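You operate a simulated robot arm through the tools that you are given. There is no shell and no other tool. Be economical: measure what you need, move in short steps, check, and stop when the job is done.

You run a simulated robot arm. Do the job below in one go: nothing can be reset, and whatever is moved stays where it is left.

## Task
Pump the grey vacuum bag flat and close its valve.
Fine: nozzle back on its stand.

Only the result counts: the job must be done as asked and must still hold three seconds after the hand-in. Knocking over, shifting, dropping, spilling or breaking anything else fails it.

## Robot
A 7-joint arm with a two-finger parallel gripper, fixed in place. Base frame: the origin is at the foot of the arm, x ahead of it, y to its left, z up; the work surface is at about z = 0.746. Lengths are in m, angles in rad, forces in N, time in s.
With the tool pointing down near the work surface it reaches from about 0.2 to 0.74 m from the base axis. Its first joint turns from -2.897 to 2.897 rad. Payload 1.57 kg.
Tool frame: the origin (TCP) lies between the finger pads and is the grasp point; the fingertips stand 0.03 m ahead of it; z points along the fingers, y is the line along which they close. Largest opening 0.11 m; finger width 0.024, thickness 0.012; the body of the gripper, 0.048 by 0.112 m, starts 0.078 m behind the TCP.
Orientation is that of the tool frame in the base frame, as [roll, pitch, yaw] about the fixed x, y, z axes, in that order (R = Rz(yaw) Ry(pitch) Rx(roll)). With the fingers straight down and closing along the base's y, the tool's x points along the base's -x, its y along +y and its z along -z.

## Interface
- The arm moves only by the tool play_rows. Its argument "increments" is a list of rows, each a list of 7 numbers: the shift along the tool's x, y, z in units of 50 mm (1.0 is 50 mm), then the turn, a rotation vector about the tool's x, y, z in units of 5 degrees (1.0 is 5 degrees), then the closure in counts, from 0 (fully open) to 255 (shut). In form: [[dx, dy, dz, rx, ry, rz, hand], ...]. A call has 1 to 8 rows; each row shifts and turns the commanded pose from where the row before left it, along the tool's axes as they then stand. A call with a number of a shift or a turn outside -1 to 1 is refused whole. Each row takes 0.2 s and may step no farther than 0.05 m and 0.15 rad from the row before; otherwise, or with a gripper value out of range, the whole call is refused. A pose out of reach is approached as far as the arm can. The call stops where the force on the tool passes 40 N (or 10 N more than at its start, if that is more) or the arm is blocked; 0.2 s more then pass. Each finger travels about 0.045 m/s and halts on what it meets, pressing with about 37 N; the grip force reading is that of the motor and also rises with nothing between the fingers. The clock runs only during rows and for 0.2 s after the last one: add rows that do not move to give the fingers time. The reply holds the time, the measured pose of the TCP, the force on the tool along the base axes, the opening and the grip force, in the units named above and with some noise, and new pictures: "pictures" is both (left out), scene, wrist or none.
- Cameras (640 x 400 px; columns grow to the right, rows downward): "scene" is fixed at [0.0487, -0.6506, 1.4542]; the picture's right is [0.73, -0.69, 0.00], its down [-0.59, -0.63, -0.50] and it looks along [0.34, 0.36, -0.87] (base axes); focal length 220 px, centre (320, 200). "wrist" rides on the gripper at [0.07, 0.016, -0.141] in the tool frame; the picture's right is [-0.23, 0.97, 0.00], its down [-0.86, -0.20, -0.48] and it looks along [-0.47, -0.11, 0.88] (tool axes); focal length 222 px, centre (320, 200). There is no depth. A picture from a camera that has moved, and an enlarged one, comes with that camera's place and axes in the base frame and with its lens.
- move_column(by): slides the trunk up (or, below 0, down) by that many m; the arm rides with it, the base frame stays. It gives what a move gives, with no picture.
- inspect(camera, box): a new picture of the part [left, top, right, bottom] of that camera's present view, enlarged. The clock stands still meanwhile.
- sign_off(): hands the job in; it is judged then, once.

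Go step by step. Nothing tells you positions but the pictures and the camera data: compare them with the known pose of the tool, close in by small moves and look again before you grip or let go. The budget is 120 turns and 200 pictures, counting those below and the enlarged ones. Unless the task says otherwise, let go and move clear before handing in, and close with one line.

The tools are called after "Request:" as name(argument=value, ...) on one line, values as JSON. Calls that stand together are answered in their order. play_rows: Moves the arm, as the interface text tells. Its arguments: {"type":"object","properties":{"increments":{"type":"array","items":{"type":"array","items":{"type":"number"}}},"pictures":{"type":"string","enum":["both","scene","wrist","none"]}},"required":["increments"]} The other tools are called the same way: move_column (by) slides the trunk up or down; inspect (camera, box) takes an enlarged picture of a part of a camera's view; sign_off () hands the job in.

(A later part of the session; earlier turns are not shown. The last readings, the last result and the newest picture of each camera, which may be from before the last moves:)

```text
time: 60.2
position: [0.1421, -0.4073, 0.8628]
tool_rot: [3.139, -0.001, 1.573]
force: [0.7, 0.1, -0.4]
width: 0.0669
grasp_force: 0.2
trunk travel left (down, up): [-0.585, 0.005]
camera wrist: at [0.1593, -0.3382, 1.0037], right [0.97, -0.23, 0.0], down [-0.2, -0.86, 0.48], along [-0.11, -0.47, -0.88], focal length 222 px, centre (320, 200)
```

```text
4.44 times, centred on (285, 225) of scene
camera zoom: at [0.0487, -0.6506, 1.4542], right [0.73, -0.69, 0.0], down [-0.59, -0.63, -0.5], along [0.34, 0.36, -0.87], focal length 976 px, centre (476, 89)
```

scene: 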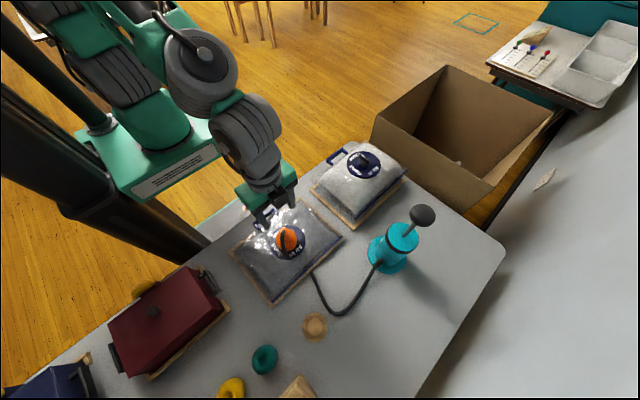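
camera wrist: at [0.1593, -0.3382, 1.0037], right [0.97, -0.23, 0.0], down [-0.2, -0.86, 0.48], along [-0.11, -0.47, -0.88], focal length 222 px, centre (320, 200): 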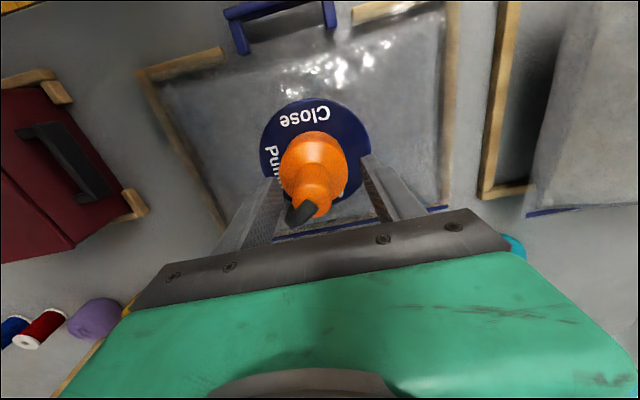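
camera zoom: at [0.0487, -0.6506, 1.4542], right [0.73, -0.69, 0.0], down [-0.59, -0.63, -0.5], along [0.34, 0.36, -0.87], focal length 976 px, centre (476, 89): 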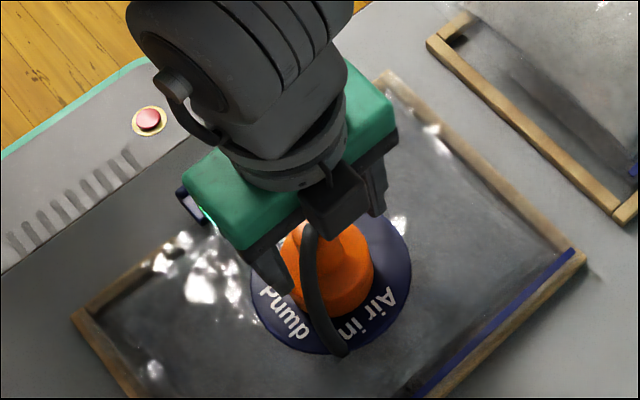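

Request:
play_rows(increments=[[-0.06, -0.08, 0.32, 0, 0, 0, 100], [0, 0, 0, 0, 0, 0, 170], [0, 0, 0, 0, 0, 0, 200], [0, 0, 0, 0, 0, 0, 230], [0, 0, 0, 0, 0, 0, 255], [0, 0, 0, 0, 0, 0, 255]], pictures="wrist")

```text
time: 60.6
position: [0.1378, -0.4135, 0.8561]
tool_rot: [3.141, 0.01, 1.568]
force: [-8.1, 5.1, 25.3]
width: 0.0559
grasp_force: 5.0
trunk travel left (down, up): [-0.585, 0.005]
stopped in row 2: the force on the tool passed its limit (the readings are from after the stop); the commanded pose is now the measured one
camera wrist: at [0.1547, -0.3433, 0.9964], right [0.97, -0.23, 0.0], down [-0.2, -0.85, 0.49], along [-0.11, -0.47, -0.87], focal length 222 px, centre (320, 200)
```

wrist: 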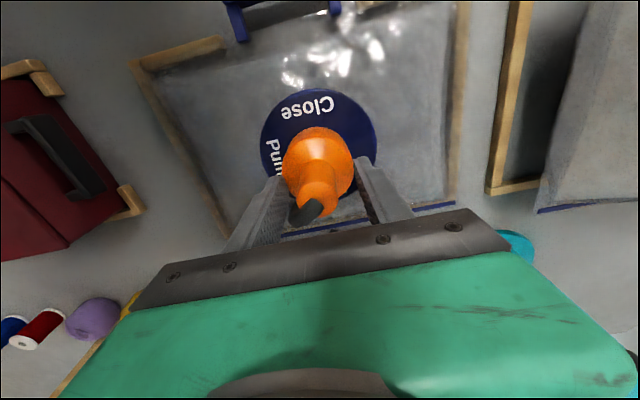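

An unexpected 25 N contact stopped the move. I'll look closely before doing anything else.

Request:
inspect(camera="wrist", box=[220, 80, 420, 240])

Request:
inspect(camera="scene", box=[230, 180, 340, 270])

```text
2.50 times, centred on (320, 160) of wrist
camera zoom: at [0.1547, -0.3433, 0.9964], right [0.97, -0.23, 0.0], down [-0.2, -0.85, 0.49], along [-0.11, -0.47, -0.87], focal length 555 px, centre (320, 300)
```

zoom: 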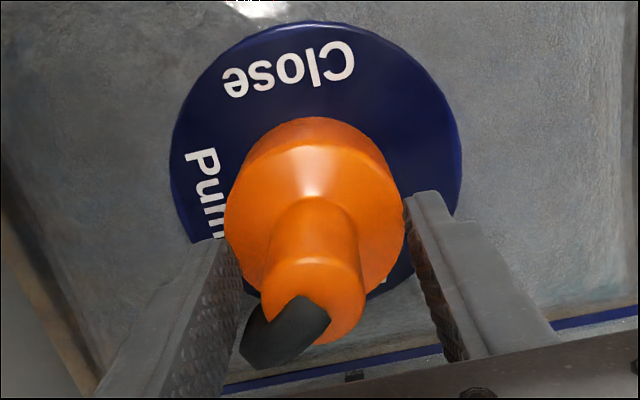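

```text
4.44 times, centred on (285, 225) of scene
camera zoom: at [0.0487, -0.6506, 1.4542], right [0.73, -0.69, 0.0], down [-0.59, -0.63, -0.5], along [0.34, 0.36, -0.87], focal length 976 px, centre (476, 89)
```

zoom: 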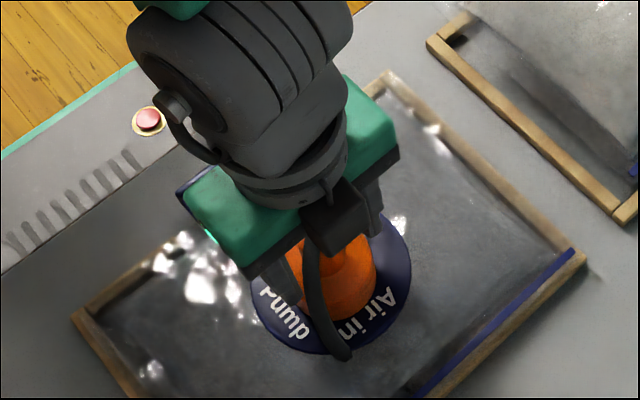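

The left fingertip bumped the bell's shoulder, because the nozzle sits about 2 cm higher than I took it (shoulder z ≈ 0.827). I'll open, rise to 0.866, recentre at (0.138, -0.406) and look again.

Request:
play_rows(increments=[[0, 0, -0.2, 0, 0, 0, 100], [0.15, 0, -0.1, 0, 0, 0, 100], [0, 0, 0, 0, 0, 0, 100]], pictures="wrist")

Request:
inspect(camera="wrist", box=[220, 80, 420, 240])

```text
time: 61.4
position: [0.1376, -0.4046, 0.8682]
tool_rot: [3.141, 0.006, 1.573]
force: [-0.1, 0.3, 0.0]
width: 0.067
grasp_force: 0.1
trunk travel left (down, up): [-0.585, 0.005]
camera wrist: at [0.1557, -0.3352, 1.0088], right [0.97, -0.23, 0.0], down [-0.2, -0.85, 0.48], along [-0.11, -0.47, -0.88], focal length 222 px, centre (320, 200)
```

wrist: 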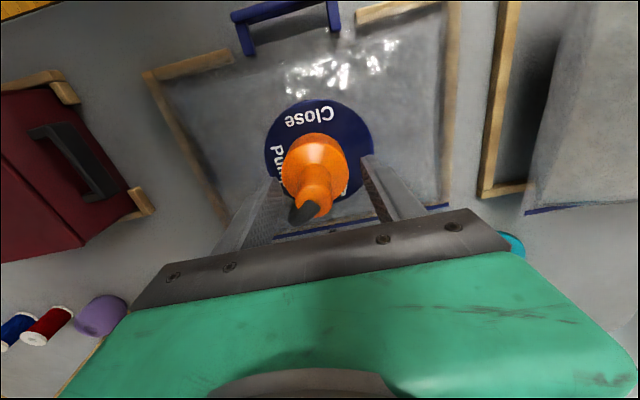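

```text
2.50 times, centred on (320, 160) of wrist
camera zoom: at [0.1557, -0.3352, 1.0088], right [0.97, -0.23, 0.0], down [-0.2, -0.85, 0.48], along [-0.11, -0.47, -0.88], focal length 555 px, centre (320, 300)
```

zoom: 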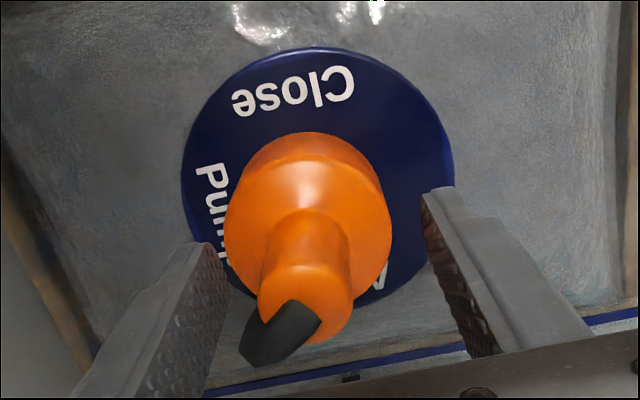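

Request:
play_rows(increments=[[-0.04, -0.05, 0.06, 0, 0, 0, 100], [0, 0, 0, 0, 0, 0, 170], [0, 0, 0, 0, 0, 0, 200], [0, 0, 0, 0, 0, 0, 230], [0, 0, 0, 0, 0, 0, 255], [0, 0, 0, 0, 0, 0, 255]], pictures="wrist")

Request:
inspect(camera="wrist", box=[220, 80, 420, 240])

```text
time: 62.8
position: [0.1355, -0.4079, 0.8644]
tool_rot: [3.139, 0.005, 1.573]
force: [0.5, -0.6, 1.0]
width: 0.0268
grasp_force: 35.9
trunk travel left (down, up): [-0.585, 0.005]
camera wrist: at [0.1533, -0.3375, 1.006], right [0.97, -0.23, 0.0], down [-0.2, -0.85, 0.48], along [-0.11, -0.47, -0.88], focal length 222 px, centre (320, 200)
```

wrist: 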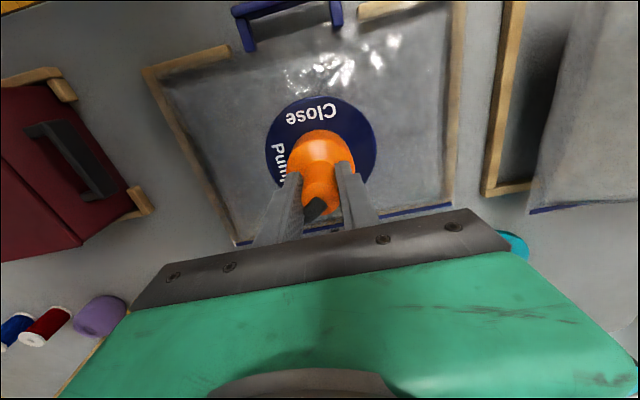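

```text
2.50 times, centred on (320, 160) of wrist
camera zoom: at [0.1533, -0.3375, 1.006], right [0.97, -0.23, 0.0], down [-0.2, -0.85, 0.48], along [-0.11, -0.47, -0.88], focal length 555 px, centre (320, 300)
```

zoom: 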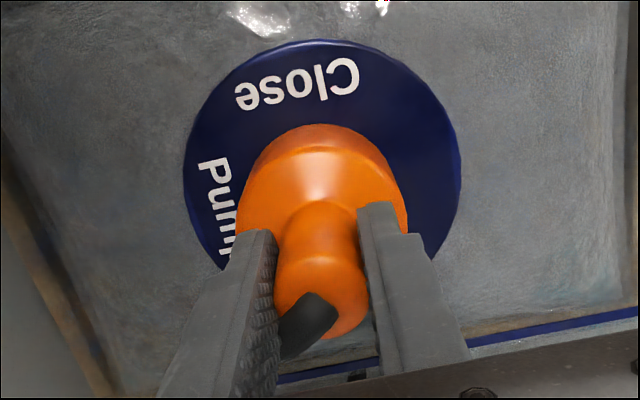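

The neck is held. I'll lift straight up and check the valve and bag.

Request:
play_rows(increments=[[0, 0, -0.4, 0, 0, 0, 255], [0, 0, -0.8, 0, 0, 0, 255], [0, 0, -0.8, 0, 0, 0, 255], [0, 0, -0.8, 0, 0, 0, 255]])

Request:
inspect(camera="scene", box=[220, 170, 380, 330])

```text
time: 63.8
position: [0.1351, -0.4064, 1.0063]
tool_rot: [3.141, 0.004, 1.574]
force: [1.0, 0.0, -0.7]
width: 0.0267
grasp_force: 36.6
trunk travel left (down, up): [-0.585, 0.005]
camera wrist: at [0.1536, -0.3359, 1.1466], right [0.97, -0.23, 0.0], down [-0.2, -0.85, 0.48], along [-0.11, -0.47, -0.88], focal length 222 px, centre (320, 200)
```

scene: 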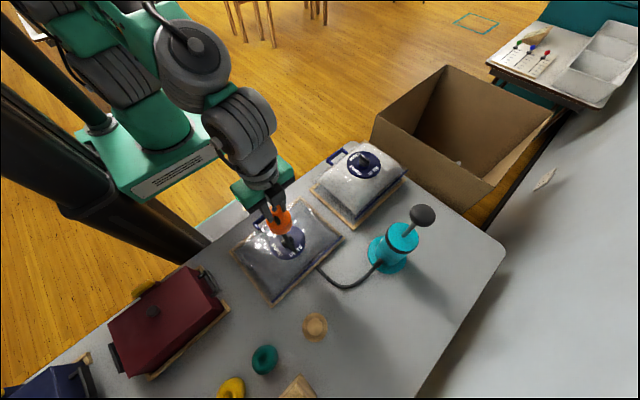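
wrist: 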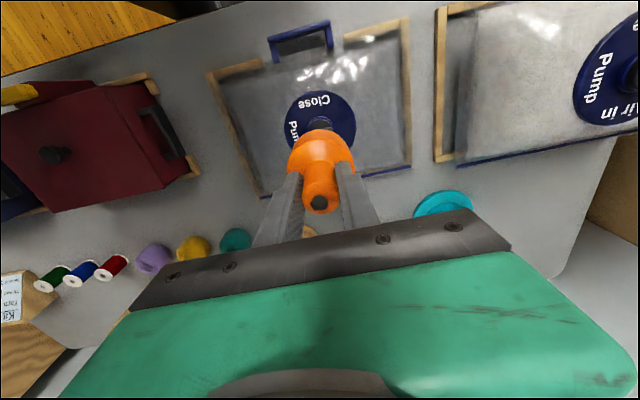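

```text
2.50 times, centred on (300, 250) of scene
camera zoom: at [0.0487, -0.6506, 1.4542], right [0.73, -0.69, 0.0], down [-0.59, -0.63, -0.5], along [0.34, 0.36, -0.87], focal length 549 px, centre (370, 75)
```

zoom: 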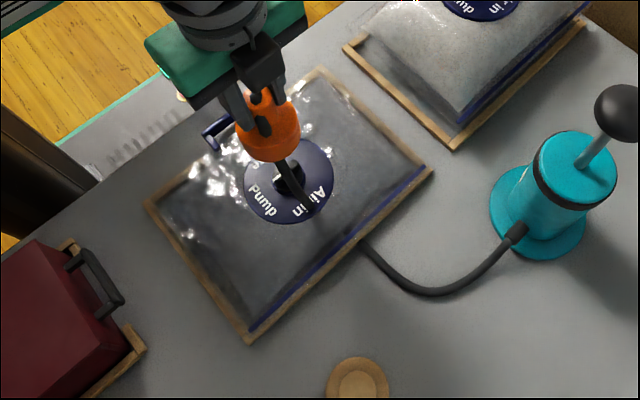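

The bag is flat and the pointer is still at Pump. I'll carry the nozzle back above its stand at (0.043, -0.637).

Request:
play_rows(increments=[[-0.769, -0.307, 0, 0, 0, 0, 255], [-0.769, -0.307, 0, 0, 0, 0, 255], [-0.769, -0.307, 0, 0, 0, 0, 255], [-0.769, -0.307, 0, 0, 0, 0, 255], [-0.769, -0.307, 0, 0, 0, 0, 255], [-0.769, -0.307, 0, 0, 0, 0, 255], [0, 0, 0.9, 0, 0, 0, 255], [0, 0, 0.8, 0, 0, 0, 255]], pictures="wrist")

Request:
inspect(camera="wrist", box=[220, 80, 420, 240])

Request:
inspect(camera="scene", box=[260, 250, 380, 370])

```text
time: 65.6
position: [0.0445, -0.6394, 0.9225]
tool_rot: [3.139, 0.009, 1.574]
force: [-0.3, -0.3, 0.2]
width: 0.0258
grasp_force: 36.7
trunk travel left (down, up): [-0.585, 0.005]
camera wrist: at [0.0621, -0.5698, 1.0629], right [0.97, -0.23, 0.0], down [-0.2, -0.85, 0.48], along [-0.11, -0.47, -0.87], focal length 222 px, centre (320, 200)
```

wrist: 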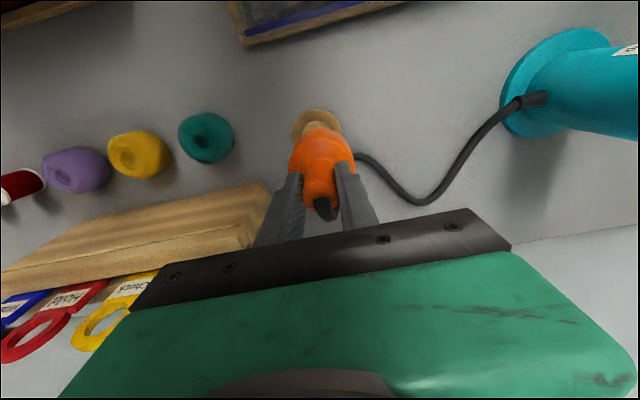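

```text
2.50 times, centred on (320, 160) of wrist
camera zoom: at [0.0621, -0.5698, 1.0629], right [0.97, -0.23, 0.0], down [-0.2, -0.85, 0.48], along [-0.11, -0.47, -0.87], focal length 555 px, centre (320, 300)
```

zoom: 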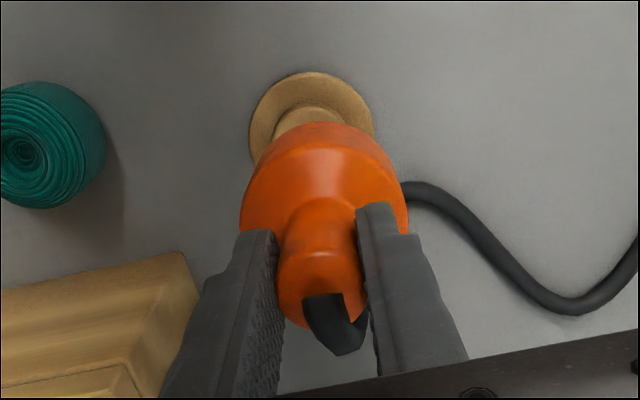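

```text
3.33 times, centred on (320, 310) of scene
camera zoom: at [0.0487, -0.6506, 1.4542], right [0.73, -0.69, 0.0], down [-0.59, -0.63, -0.5], along [0.34, 0.36, -0.87], focal length 732 px, centre (320, -167)
```

zoom: 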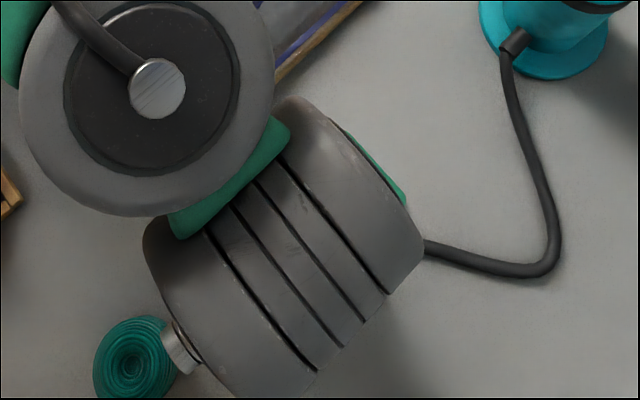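

The stand is a disc with a peg that fits inside the bell. I'll correct by 2 mm and lower gradually.

Request:
play_rows(increments=[[0.05, -0.04, 0.3, 0, -0.1, 0, 255], [0, 0, 0.4, 0, 0, 0, 255], [0, 0, 0.3, 0, 0, 0, 255], [0, 0, 0.3, 0, 0, 0, 255]], pictures="wrist")

Request:
inspect(camera="wrist", box=[220, 80, 420, 240])

```text
time: 66.6
position: [0.0422, -0.636, 0.8564]
tool_rot: [3.139, 0.013, 1.574]
force: [-0.4, -0.1, -0.4]
width: 0.0266
grasp_force: 36.6
trunk travel left (down, up): [-0.585, 0.005]
camera wrist: at [0.0599, -0.5655, 0.9965], right [0.97, -0.23, 0.0], down [-0.2, -0.85, 0.49], along [-0.11, -0.48, -0.87], focal length 222 px, centre (320, 200)
```

wrist: 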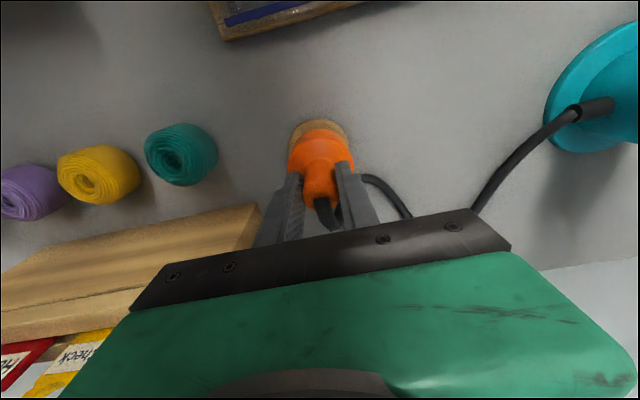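

```text
2.50 times, centred on (320, 160) of wrist
camera zoom: at [0.0599, -0.5655, 0.9965], right [0.97, -0.23, 0.0], down [-0.2, -0.85, 0.49], along [-0.11, -0.48, -0.87], focal length 555 px, centre (320, 300)
```

zoom: 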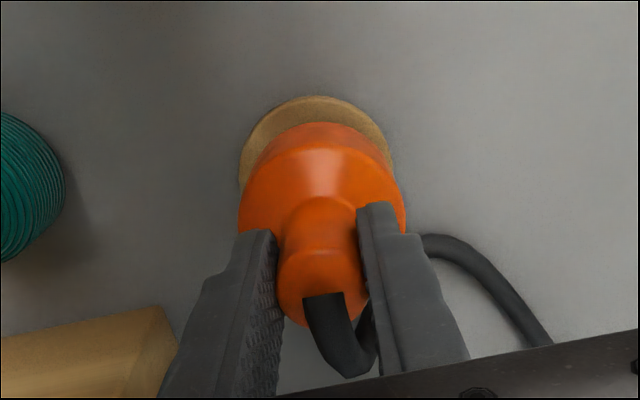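

Request:
play_rows(increments=[[0, 0, 0.2, 0, 0, 0, 255], [0, 0, 0.12, 0, 0, 0, 255], [0, 0, 0.08, 0, 0, 0, 255], [0, 0, 0, 0, 0, 0, 255]], pictures="wrist")

Request:
inspect(camera="wrist", box=[220, 80, 420, 240])

```text
time: 67.6
position: [0.0422, -0.6372, 0.835]
tool_rot: [3.138, 0.013, 1.573]
force: [0.1, 0.3, -1.0]
width: 0.0265
grasp_force: 37.1
trunk travel left (down, up): [-0.585, 0.005]
camera wrist: at [0.0601, -0.5654, 0.9761], right [0.97, -0.23, 0.0], down [-0.2, -0.85, 0.49], along [-0.11, -0.48, -0.87], focal length 222 px, centre (320, 200)
```

wrist: 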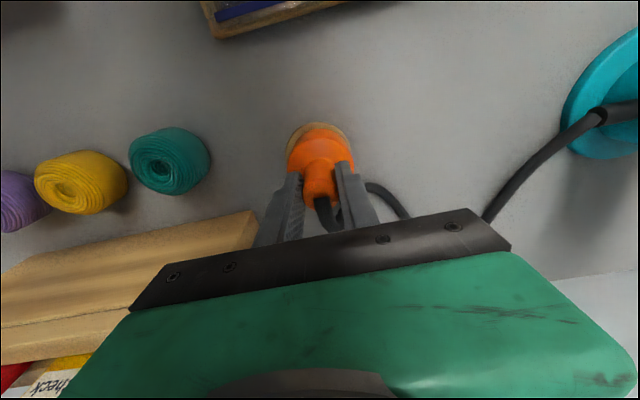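

```text
2.50 times, centred on (320, 160) of wrist
camera zoom: at [0.0601, -0.5654, 0.9761], right [0.97, -0.23, 0.0], down [-0.2, -0.85, 0.49], along [-0.11, -0.48, -0.87], focal length 555 px, centre (320, 300)
```

zoom: 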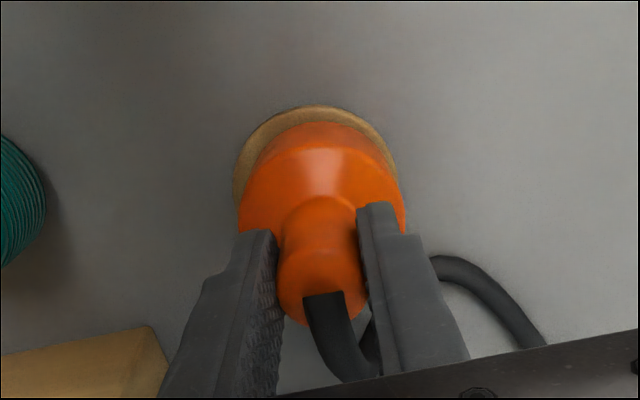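

Request:
play_rows(increments=[[0, -0.02, 0.06, 0, 0, 0, 255], [0, 0, 0.05, 0, 0, 0, 255], [0, 0, 0, 0, 0, 0, 255]], pictures="none")

```text
time: 68.4
position: [0.0413, -0.6372, 0.8344]
tool_rot: [3.14, 0.019, 1.571]
force: [1.1, 0.4, 15.7]
width: 0.0262
grasp_force: 37.3
trunk travel left (down, up): [-0.585, 0.005]
```

Request:
inspect(camera="wrist", box=[260, 100, 380, 220])

```text
3.33 times, centred on (320, 160) of wrist
camera zoom: at [0.0589, -0.5654, 0.9731], right [0.97, -0.23, 0.01], down [-0.2, -0.85, 0.49], along [-0.11, -0.48, -0.87], focal length 740 px, centre (320, 333)
```

zoom: 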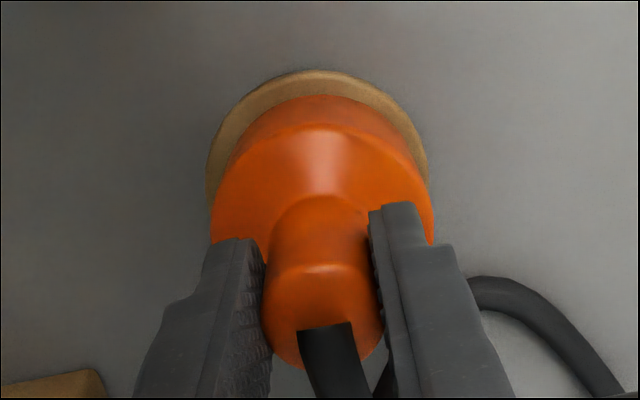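

The nozzle is seated on its stand at nearly the same height as before. I'll ease off, release, and rise.

Request:
play_rows(increments=[[0, 0, -0.04, 0, 0, 0, 255], [0, 0, 0, 0, 0, 0, 210], [0, 0, 0, 0, 0, 0, 180], [0, 0, 0, 0, 0, 0, 140], [0, 0, 0, 0, 0, 0, 110], [0, 0, -0.6, 0, 0, 0, 110], [0, 0, -1, 0, 0, 0, 110], [0, 0, -1, 0, 0, 0, 110]])

Request:
inspect(camera="wrist", box=[240, 60, 380, 200])

```text
time: 70.2
position: [0.0424, -0.6344, 0.9613]
tool_rot: [3.14, 0.015, 1.573]
force: [0.3, 0.1, 0.3]
width: 0.0628
grasp_force: 0.0
trunk travel left (down, up): [-0.585, 0.005]
camera wrist: at [0.0602, -0.5632, 1.1019], right [0.97, -0.23, 0.0], down [-0.2, -0.85, 0.49], along [-0.11, -0.48, -0.87], focal length 222 px, centre (320, 200)
```

scene: 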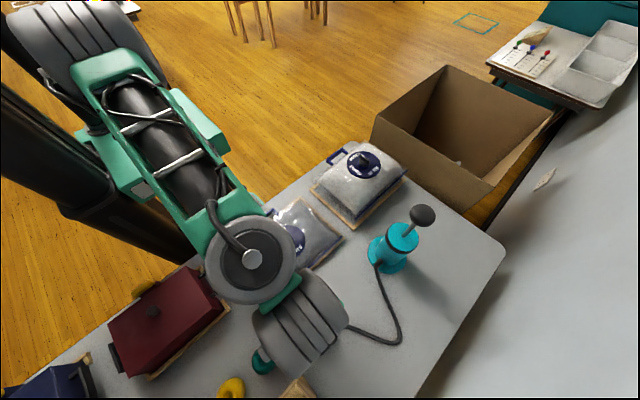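
wrist: 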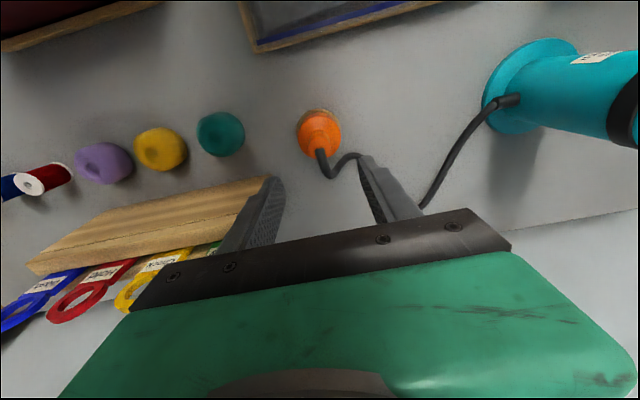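

```text
2.86 times, centred on (310, 130) of wrist
camera zoom: at [0.0602, -0.5632, 1.1019], right [0.97, -0.23, 0.0], down [-0.2, -0.85, 0.49], along [-0.11, -0.48, -0.87], focal length 635 px, centre (349, 400)
```

zoom: 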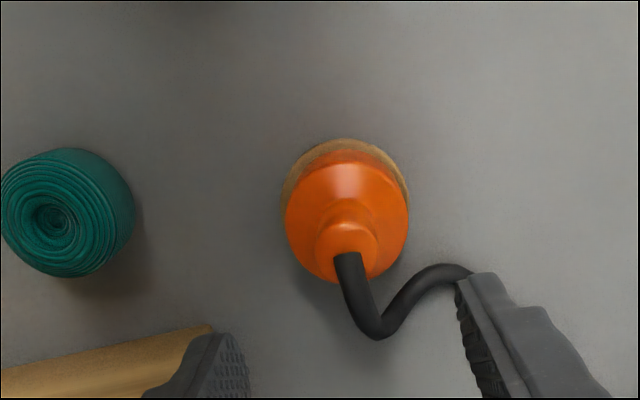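

The nozzle stands upright on its stand. Now I'll rotate the wrist back and go to the dial to turn it from Pump to Close.

Request:
play_rows(increments=[[0, 0, -0.8, 0, 0, -1, 110], [0, 0, 0, 0, -0.15, -1, 110], [0, 0, 0, 0, 0, -1, 110], [0, 0, 0, 0, 0, -1, 110], [0, 0, 0, 0, 0, -1, 110], [0, 0, 0, 0, 0, -1, 110], [0, 0, 0, 0, 0, -1, 110], [0, 0, 0, 0, 0, -1, 110]], pictures="none")

Request:
play_rows(increments=[[0, 0, 0, 0, 0, -1, 110], [0, 0, 0, 0, 0, -1, 110], [0, 0, 0, 0, 0, -1, 110], [0, 0, 0, 0, 0, -1, 110], [0, 0, 0, 0, 0, -1, 110], [0, 0, 0, 0, 0, -1, 110], [0, 0, 0, 0, 0, -1, 110], [0, 0, 0, 0, 0, -1, 110]], pictures="none")

Request:
play_rows(increments=[[0, 0, 0, 0, 0, -1, 110], [0, 0, 0, 0, 0, -1, 110], [-0.384, 0.91, 0, 0, 0, 0, 110], [-0.384, 0.91, 0, 0, 0, 0, 110], [-0.384, 0.91, 0, 0, 0, 0, 110], [-0.384, 0.91, 0, 0, 0, 0, 110], [-0.384, 0.91, 0, 0, 0, 0, 110]], pictures="wrist")

Request:
inspect(camera="wrist", box=[220, 60, 420, 240])

```text
time: 72.0
position: [0.0419, -0.6342, 1.0023]
tool_rot: [-3.126, 0.023, 2.273]
force: [0.2, 0.2, 0.3]
width: 0.0627
grasp_force: 0.1
trunk travel left (down, up): [-0.585, 0.005]
```

```text
time: 73.8
position: [0.0401, -0.6348, 1.0027]
tool_rot: [-3.116, 0.008, 2.97]
force: [-0.5, -0.2, -0.4]
width: 0.0624
grasp_force: 0.1
trunk travel left (down, up): [-0.585, 0.005]
```

```text
time: 75.4
position: [0.1369, -0.4063, 0.9969]
tool_rot: [-3.112, 0.003, 3.141]
force: [-1.4, -0.3, 0.3]
width: 0.0627
grasp_force: 0.1
trunk travel left (down, up): [-0.585, 0.005]
camera wrist: at [0.0683, -0.3868, 1.1377], right [0.23, 0.97, -0.03], down [0.85, -0.19, 0.49], along [0.47, -0.13, -0.87], focal length 222 px, centre (320, 200)
```

wrist: 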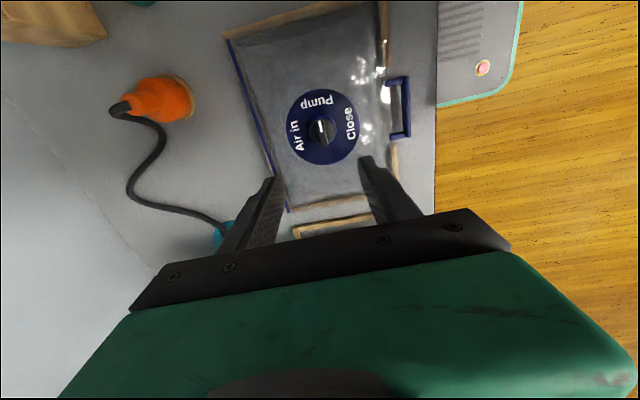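

```text
2.22 times, centred on (320, 150) of wrist
camera zoom: at [0.0683, -0.3868, 1.1377], right [0.23, 0.97, -0.03], down [0.85, -0.19, 0.49], along [0.47, -0.13, -0.87], focal length 494 px, centre (320, 311)
```

zoom: 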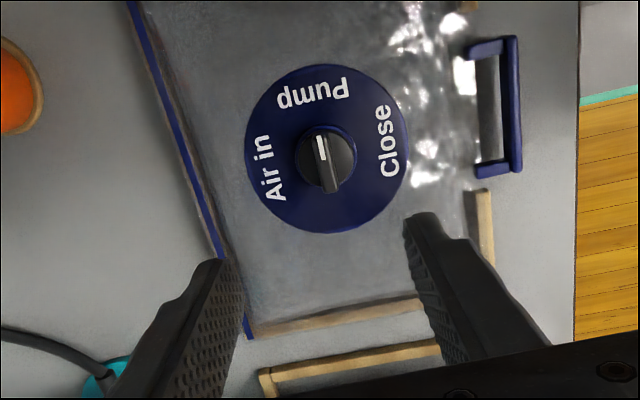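

The dial shows Pump with its knob at about (0.138, -0.407), top z ≈ 0.806. I'll level the tool and descend to just above the gripping height.

Request:
play_rows(increments=[[0, 0, 0.5, -0.34, 0, 0, 130], [-0.02, 0, 0.9, 0, 0, 0, 150], [0, 0, 0.8, 0, 0, 0, 150], [0, 0, 0.7, 0, 0, 0, 150]], pictures="wrist")

Request:
inspect(camera="wrist", box=[220, 60, 420, 240])

```text
time: 76.4
position: [0.1363, -0.4071, 0.8521]
tool_rot: [3.141, 0.003, -3.139]
force: [0.2, -0.3, 0.0]
width: 0.0455
grasp_force: 0.0
trunk travel left (down, up): [-0.585, 0.005]
camera wrist: at [0.0687, -0.3917, 0.9926], right [0.23, 0.97, 0.0], down [0.85, -0.2, 0.48], along [0.47, -0.11, -0.88], focal length 222 px, centre (320, 200)
```

wrist: 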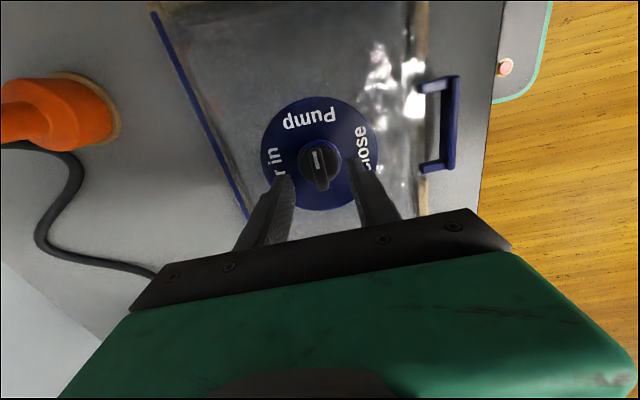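

```text
2.22 times, centred on (320, 150) of wrist
camera zoom: at [0.0687, -0.3917, 0.9926], right [0.23, 0.97, 0.0], down [0.85, -0.2, 0.48], along [0.47, -0.11, -0.88], focal length 494 px, centre (320, 311)
```

zoom: 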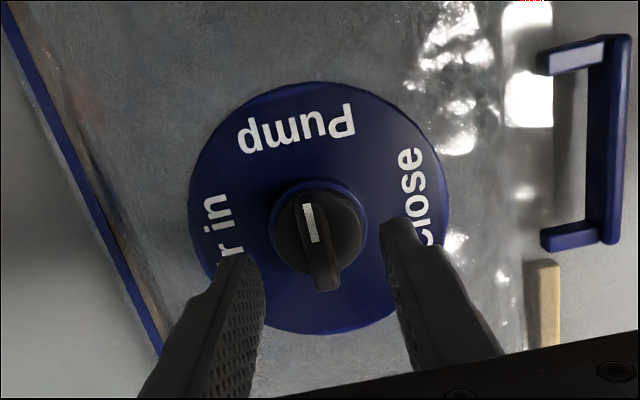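

Request:
play_rows(increments=[[-0.04, -0.02, 0.28, 0, 0, 0, 150], [0, 0, 0.24, 0, 0, 0, 150], [0, 0, 0, 0, 0, 0, 200], [0, 0, 0, 0, 0, 0, 225], [0, 0, 0, 0, 0, 0, 245], [0, 0, 0, 0, 0, 0, 255], [0, 0, 0, 0, 0, 0, 255]], pictures="wrist")

Request:
inspect(camera="wrist", box=[220, 60, 420, 240])

```text
time: 78.0
position: [0.1389, -0.4072, 0.8259]
tool_rot: [3.14, 0.003, -3.139]
force: [0.3, 0.3, -0.7]
width: 0.0367
grasp_force: 36.8
trunk travel left (down, up): [-0.585, 0.005]
camera wrist: at [0.0713, -0.3927, 0.967], right [0.23, 0.97, 0.0], down [0.85, -0.2, 0.48], along [0.47, -0.11, -0.88], focal length 222 px, centre (320, 200)
```

wrist: 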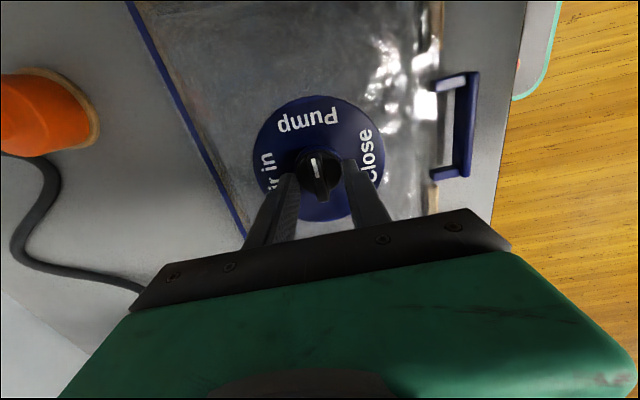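

```text
2.22 times, centred on (320, 150) of wrist
camera zoom: at [0.0713, -0.3927, 0.967], right [0.23, 0.97, 0.0], down [0.85, -0.2, 0.48], along [0.47, -0.11, -0.88], focal length 494 px, centre (320, 311)
```

zoom: 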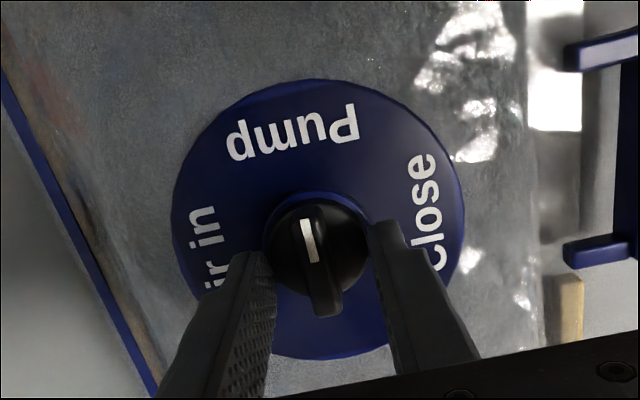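

The knob is gripped at 37 mm. I'll turn it 90° from Pump to Close.

Request:
play_rows(increments=[[0, 0, 0, 0, 0, 1, 255], [0, 0, 0, 0, 0, 1, 255], [0, 0, 0, 0, 0, 1, 255], [0, 0, 0, 0, 0, 1, 255], [0, 0, 0, 0, 0, 1, 255], [0, 0, 0, 0, 0, 1, 255]], pictures="none")

Request:
play_rows(increments=[[0, 0, 0, 0, 0, 1, 255], [0, 0, 0, 0, 0, 1, 255], [0, 0, 0, 0, 0, 1, 255], [0, 0, 0, 0, 0, 1, 255], [0, 0, 0, 0, 0, 1, 255], [0, 0, 0, 0, 0, 1, 255]], pictures="none")

Request:
play_rows(increments=[[0, 0, 0, 0, 0, 1, 255], [0, 0, 0, 0, 0, 1, 255], [0, 0, 0, 0, 0, 1, 255], [0, 0, 0, 0, 0, 1, 255], [0, 0, 0, 0, 0, 1, 255], [0, 0, 0, 0, 0, 1, 255]], pictures="wrist")

Request:
inspect(camera="wrist", box=[220, 60, 420, 240])

```text
time: 79.4
position: [0.1402, -0.4093, 0.8262]
tool_rot: [3.138, 0.002, 2.616]
force: [-0.2, -0.3, 0.0]
width: 0.0368
grasp_force: 36.6
trunk travel left (down, up): [-0.585, 0.005]
```

```text
time: 80.8
position: [0.1404, -0.4082, 0.8252]
tool_rot: [3.14, 0.0, 2.093]
force: [0.4, 0.0, 0.2]
width: 0.0368
grasp_force: 36.9
trunk travel left (down, up): [-0.585, 0.005]
```

```text
time: 82.2
position: [0.1403, -0.408, 0.8272]
tool_rot: [3.137, -0.002, 1.572]
force: [-0.5, 0.8, 0.4]
width: 0.0365
grasp_force: 36.7
trunk travel left (down, up): [-0.585, 0.005]
camera wrist: at [0.1579, -0.339, 0.9674], right [0.97, -0.23, 0.0], down [-0.2, -0.86, 0.48], along [-0.11, -0.46, -0.88], focal length 222 px, centre (320, 200)
```

wrist: 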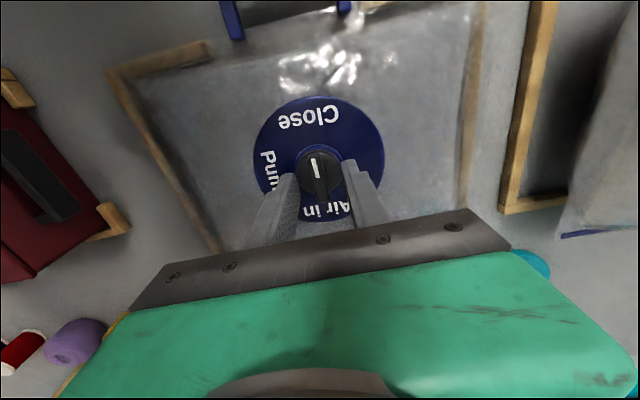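

```text
2.22 times, centred on (320, 150) of wrist
camera zoom: at [0.1579, -0.339, 0.9674], right [0.97, -0.23, 0.0], down [-0.2, -0.86, 0.48], along [-0.11, -0.46, -0.88], focal length 494 px, centre (320, 311)
```

zoom: 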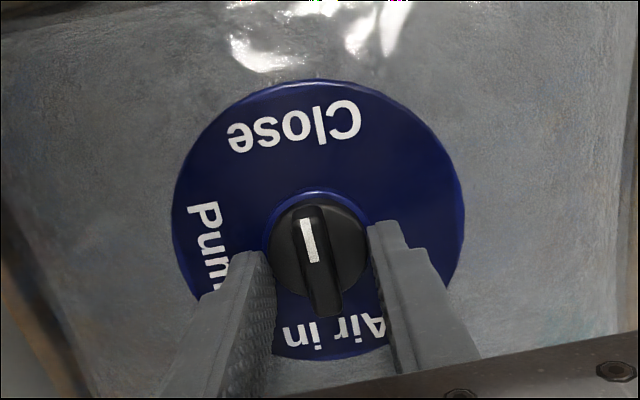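

The pointer is at Close, matching its starting look. I'll release, rise well clear and do a final check.

Request:
play_rows(increments=[[0, 0, 0, 0, 0, 0, 200], [0, 0, 0, 0, 0, 0, 150], [0, 0, 0, 0, 0, 0, 110], [0, 0, -0.7, 0, 0, 0, 110], [0, 0, -1, 0, 0, 0, 110], [0, 0, -1, 0, 0, 0, 110], [0, 0, -1, 0, 0, 0, 110], [0, 0, -1, 0, 0, 0, 110]])

Request:
inspect(camera="scene", box=[220, 150, 460, 360])

Request:
inspect(camera="wrist", box=[220, 40, 440, 240])

```text
time: 84.0
position: [0.1393, -0.4078, 1.06]
tool_rot: [3.138, -0.003, 1.572]
force: [-0.5, 0.2, -0.4]
width: 0.0628
grasp_force: 0.1
trunk travel left (down, up): [-0.585, 0.005]
camera wrist: at [0.1575, -0.3389, 1.2019], right [0.97, -0.23, 0.0], down [-0.2, -0.86, 0.48], along [-0.11, -0.46, -0.88], focal length 222 px, centre (320, 200)
```

scene: 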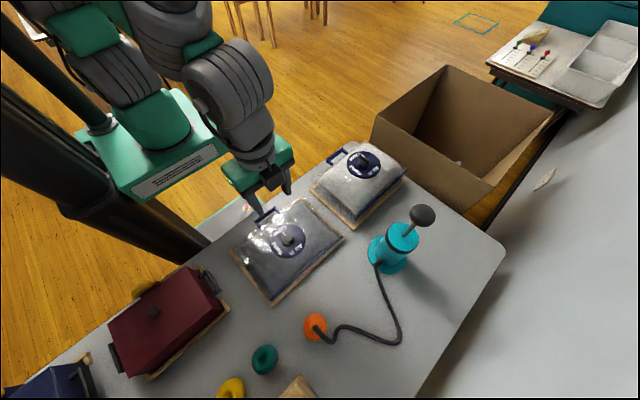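
wrist: 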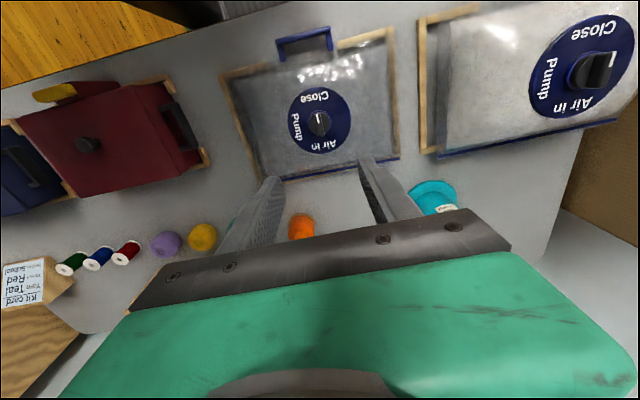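

```text
1.90 times, centred on (340, 255) of scene
camera zoom: at [0.0487, -0.6506, 1.4542], right [0.73, -0.69, 0.0], down [-0.59, -0.63, -0.5], along [0.34, 0.36, -0.87], focal length 418 px, centre (282, 95)
```

zoom: 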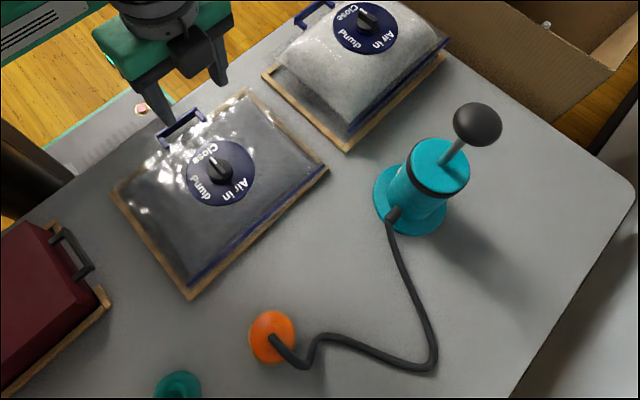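

```text
2.00 times, centred on (330, 140) of wrist
camera zoom: at [0.1575, -0.3389, 1.2019], right [0.97, -0.23, 0.0], down [-0.2, -0.86, 0.48], along [-0.11, -0.46, -0.88], focal length 444 px, centre (300, 320)
```

zoom: 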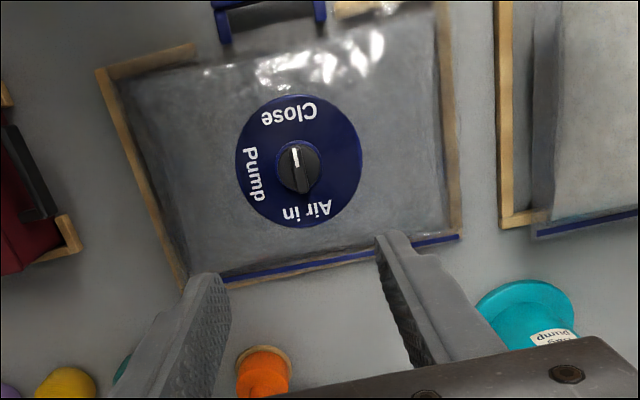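

The dial may have risen slightly compared with just after pumping. I'll compare using the same crop as before and wait a little to see if it holds.

Request:
inspect(camera="scene", box=[220, 170, 380, 330])

Request:
play_rows(increments=[[0, 0, 0, 0, 0, 0, 110], [0, 0, 0, 0, 0, 0, 110], [0, 0, 0, 0, 0, 0, 110], [0, 0, 0, 0, 0, 0, 110], [0, 0, 0, 0, 0, 0, 110], [0, 0, 0, 0, 0, 0, 110], [0, 0, 0, 0, 0, 0, 110], [0, 0, 0, 0, 0, 0, 110]], pictures="none")

Request:
play_rows(increments=[[0, 0, 0, 0, 0, 0, 110], [0, 0, 0, 0, 0, 0, 110], [0, 0, 0, 0, 0, 0, 110], [0, 0, 0, 0, 0, 0, 110], [0, 0, 0, 0, 0, 0, 110], [0, 0, 0, 0, 0, 0, 110], [0, 0, 0, 0, 0, 0, 110], [0, 0, 0, 0, 0, 0, 110]], pictures="none")

Request:
inspect(camera="scene", box=[220, 170, 380, 330])

```text
2.50 times, centred on (300, 250) of scene
camera zoom: at [0.0487, -0.6506, 1.4542], right [0.73, -0.69, 0.0], down [-0.59, -0.63, -0.5], along [0.34, 0.36, -0.87], focal length 549 px, centre (370, 75)
```

zoom: 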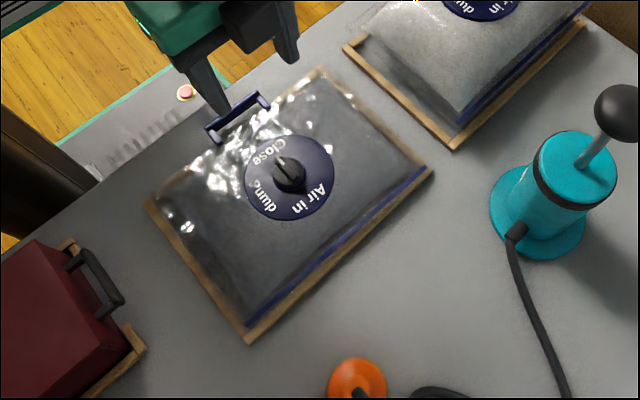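

```text
time: 85.8
position: [0.1401, -0.4086, 1.0601]
tool_rot: [3.138, -0.003, 1.573]
force: [-0.7, 0.2, 1.6]
width: 0.0627
grasp_force: 0.0
trunk travel left (down, up): [-0.585, 0.005]
```

```text
time: 87.6
position: [0.1398, -0.4077, 1.0596]
tool_rot: [3.137, -0.001, 1.573]
force: [0.9, -0.2, -0.8]
width: 0.0627
grasp_force: 0.1
trunk travel left (down, up): [-0.585, 0.005]
```

```text
2.50 times, centred on (300, 250) of scene
camera zoom: at [0.0487, -0.6506, 1.4542], right [0.73, -0.69, 0.0], down [-0.59, -0.63, -0.5], along [0.34, 0.36, -0.87], focal length 549 px, centre (370, 75)
```

zoom: 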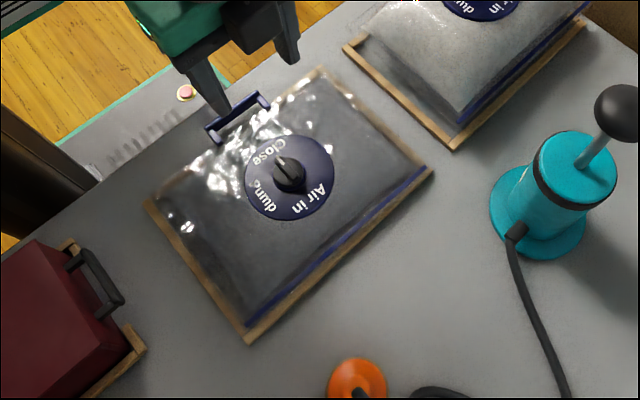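

It is stable with the valve closed, but may have regained a few millimetres while on Pump without the nozzle. I'll compare it with an earlier high-zoom crop.

Request:
inspect(camera="scene", box=[230, 180, 340, 270])

```text
4.44 times, centred on (285, 225) of scene
camera zoom: at [0.0487, -0.6506, 1.4542], right [0.73, -0.69, 0.0], down [-0.59, -0.63, -0.5], along [0.34, 0.36, -0.87], focal length 976 px, centre (476, 89)
```

zoom: 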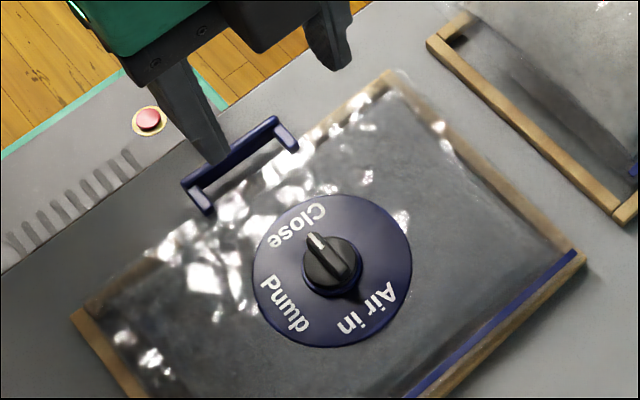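

The bag has regained roughly 15% of its travel, apparently leaking while the valve was on Pump with no nozzle. I'll redo the pumping and close the valve much faster afterwards. First I'll test whether the wrist can turn from 90° to 0° here, which would save a pre-rotation.

Request:
play_rows(increments=[[0, 0, 0, 0, 0, 1, 110], [0, 0, 0, 0, 0, 1, 110], [0, 0, 0, 0, 0, 1, 110], [0, 0, 0, 0, 0, 1, 110], [0, 0, 0, 0, 0, 1, 110], [0, 0, 0, 0, 0, 1, 110], [0, 0, 0, 0, 0, 1, 110], [0, 0, 0, 0, 0, 1, 110]], pictures="none")

Request:
play_rows(increments=[[0, 0, 0, 0, 0, 1, 110], [0, 0, 0, 0, 0, 1, 110], [0, 0, 0, 0, 0, 1, 110], [0, 0, 0, 0, 0, 1, 110], [0, 0, 0, 0, 0, 1, 110], [0, 0, 0, 0, 0, 1, 110], [0, 0, 0, 0, 0, 1, 110], [0, 0, 0, 0, 0, 1, 110]], pictures="none")

```text
time: 89.4
position: [0.1407, -0.4084, 1.0614]
tool_rot: [3.141, -0.001, 0.872]
force: [0.5, -0.5, 0.5]
width: 0.0628
grasp_force: 0.0
trunk travel left (down, up): [-0.585, 0.005]
```

```text
time: 91.2
position: [0.139, -0.4085, 1.0612]
tool_rot: [-3.14, -0.003, 0.175]
force: [-0.4, -0.8, 0.5]
width: 0.0624
grasp_force: 0.1
trunk travel left (down, up): [-0.585, 0.005]
```

Yaw near 0° is reachable. I'll finish that turn and descend to grip the knob again.

Request:
play_rows(increments=[[0, 0, 0, 0, 0, 1, 130], [0, 0, 0, 0, 0, 1, 150], [0, 0, 1, 0, 0, 0, 150], [0, 0, 1, 0, 0, 0, 150], [0, 0, 1, 0, 0, 0, 150], [0, 0, 1, 0, 0, 0, 150], [0, 0, 0.1, 0, 0, 0, 150]], pictures="wrist")

Request:
inspect(camera="wrist", box=[220, 60, 420, 240])

```text
time: 92.8
position: [0.1409, -0.4098, 0.8557]
tool_rot: [-3.14, -0.002, 0.001]
force: [-0.2, 0.1, -0.1]
width: 0.0454
grasp_force: 0.0
trunk travel left (down, up): [-0.585, 0.005]
camera wrist: at [0.2111, -0.4263, 0.9968], right [-0.23, -0.97, 0.0], down [-0.86, 0.2, 0.48], along [-0.46, 0.11, -0.88], focal length 222 px, centre (320, 200)
```

wrist: 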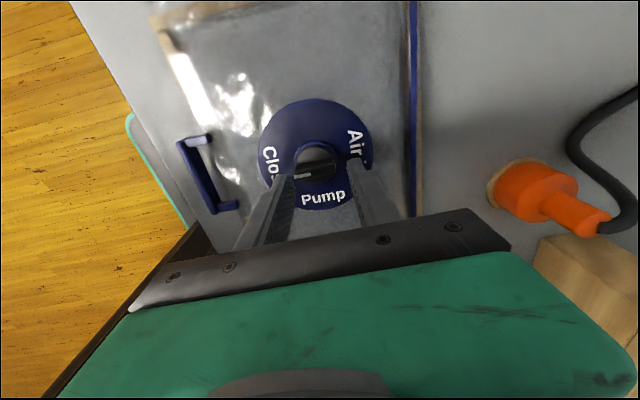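

```text
2.22 times, centred on (320, 150) of wrist
camera zoom: at [0.2111, -0.4263, 0.9968], right [-0.23, -0.97, 0.0], down [-0.86, 0.2, 0.48], along [-0.46, 0.11, -0.88], focal length 494 px, centre (320, 311)
```

zoom: 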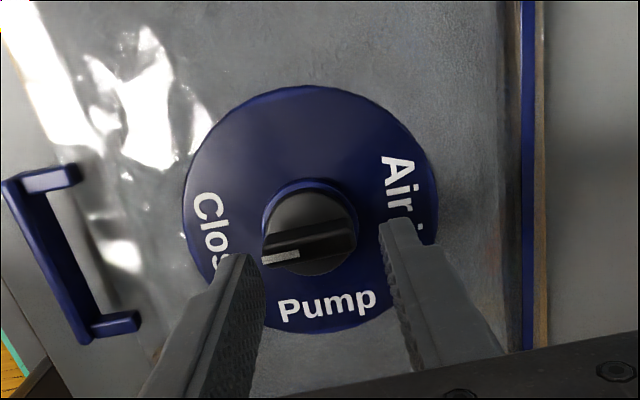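

Request:
play_rows(increments=[[0, -0.04, 0.28, 0, 0, 0, 150], [0, 0, 0.28, 0, 0, 0, 150], [0, 0, 0, 0, 0, 0, 200], [0, 0, 0, 0, 0, 0, 225], [0, 0, 0, 0, 0, 0, 245], [0, 0, 0, 0, 0, 0, 255], [0, 0, 0, 0, 0, 0, 255]], pictures="none")

Request:
play_rows(increments=[[0, 0, 0, 0, 0, -1, 255], [0, 0, 0, 0, 0, -1, 255], [0, 0, 0, 0, 0, -1, 255], [0, 0, 0, 0, 0, -1, 255], [0, 0, 0, 0, 0, -1, 255], [0, 0, 0, 0, 0, -1, 255]], pictures="wrist")

```text
time: 94.4
position: [0.1392, -0.407, 0.8269]
tool_rot: [-3.139, -0.004, 0.002]
force: [0.4, 0.8, 0.3]
width: 0.037
grasp_force: 37.4
trunk travel left (down, up): [-0.585, 0.005]
```

```text
time: 95.8
position: [0.1399, -0.4058, 0.8283]
tool_rot: [3.14, -0.004, 0.525]
force: [0.3, -0.2, 0.9]
width: 0.0369
grasp_force: 36.6
trunk travel left (down, up): [-0.585, 0.005]
camera wrist: at [0.2101, -0.386, 0.9693], right [0.29, -0.96, 0.0], down [-0.84, -0.26, 0.48], along [-0.45, -0.14, -0.88], focal length 222 px, centre (320, 200)
```

wrist: 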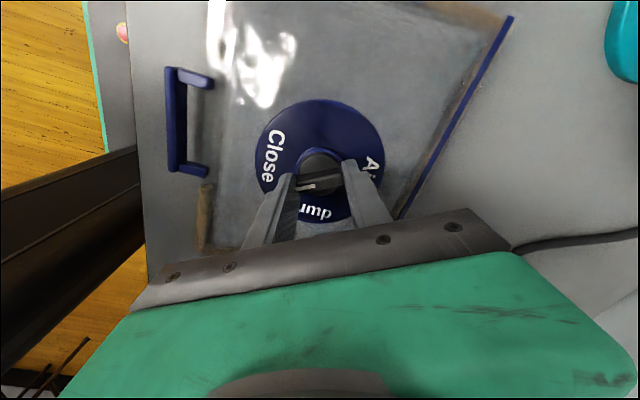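

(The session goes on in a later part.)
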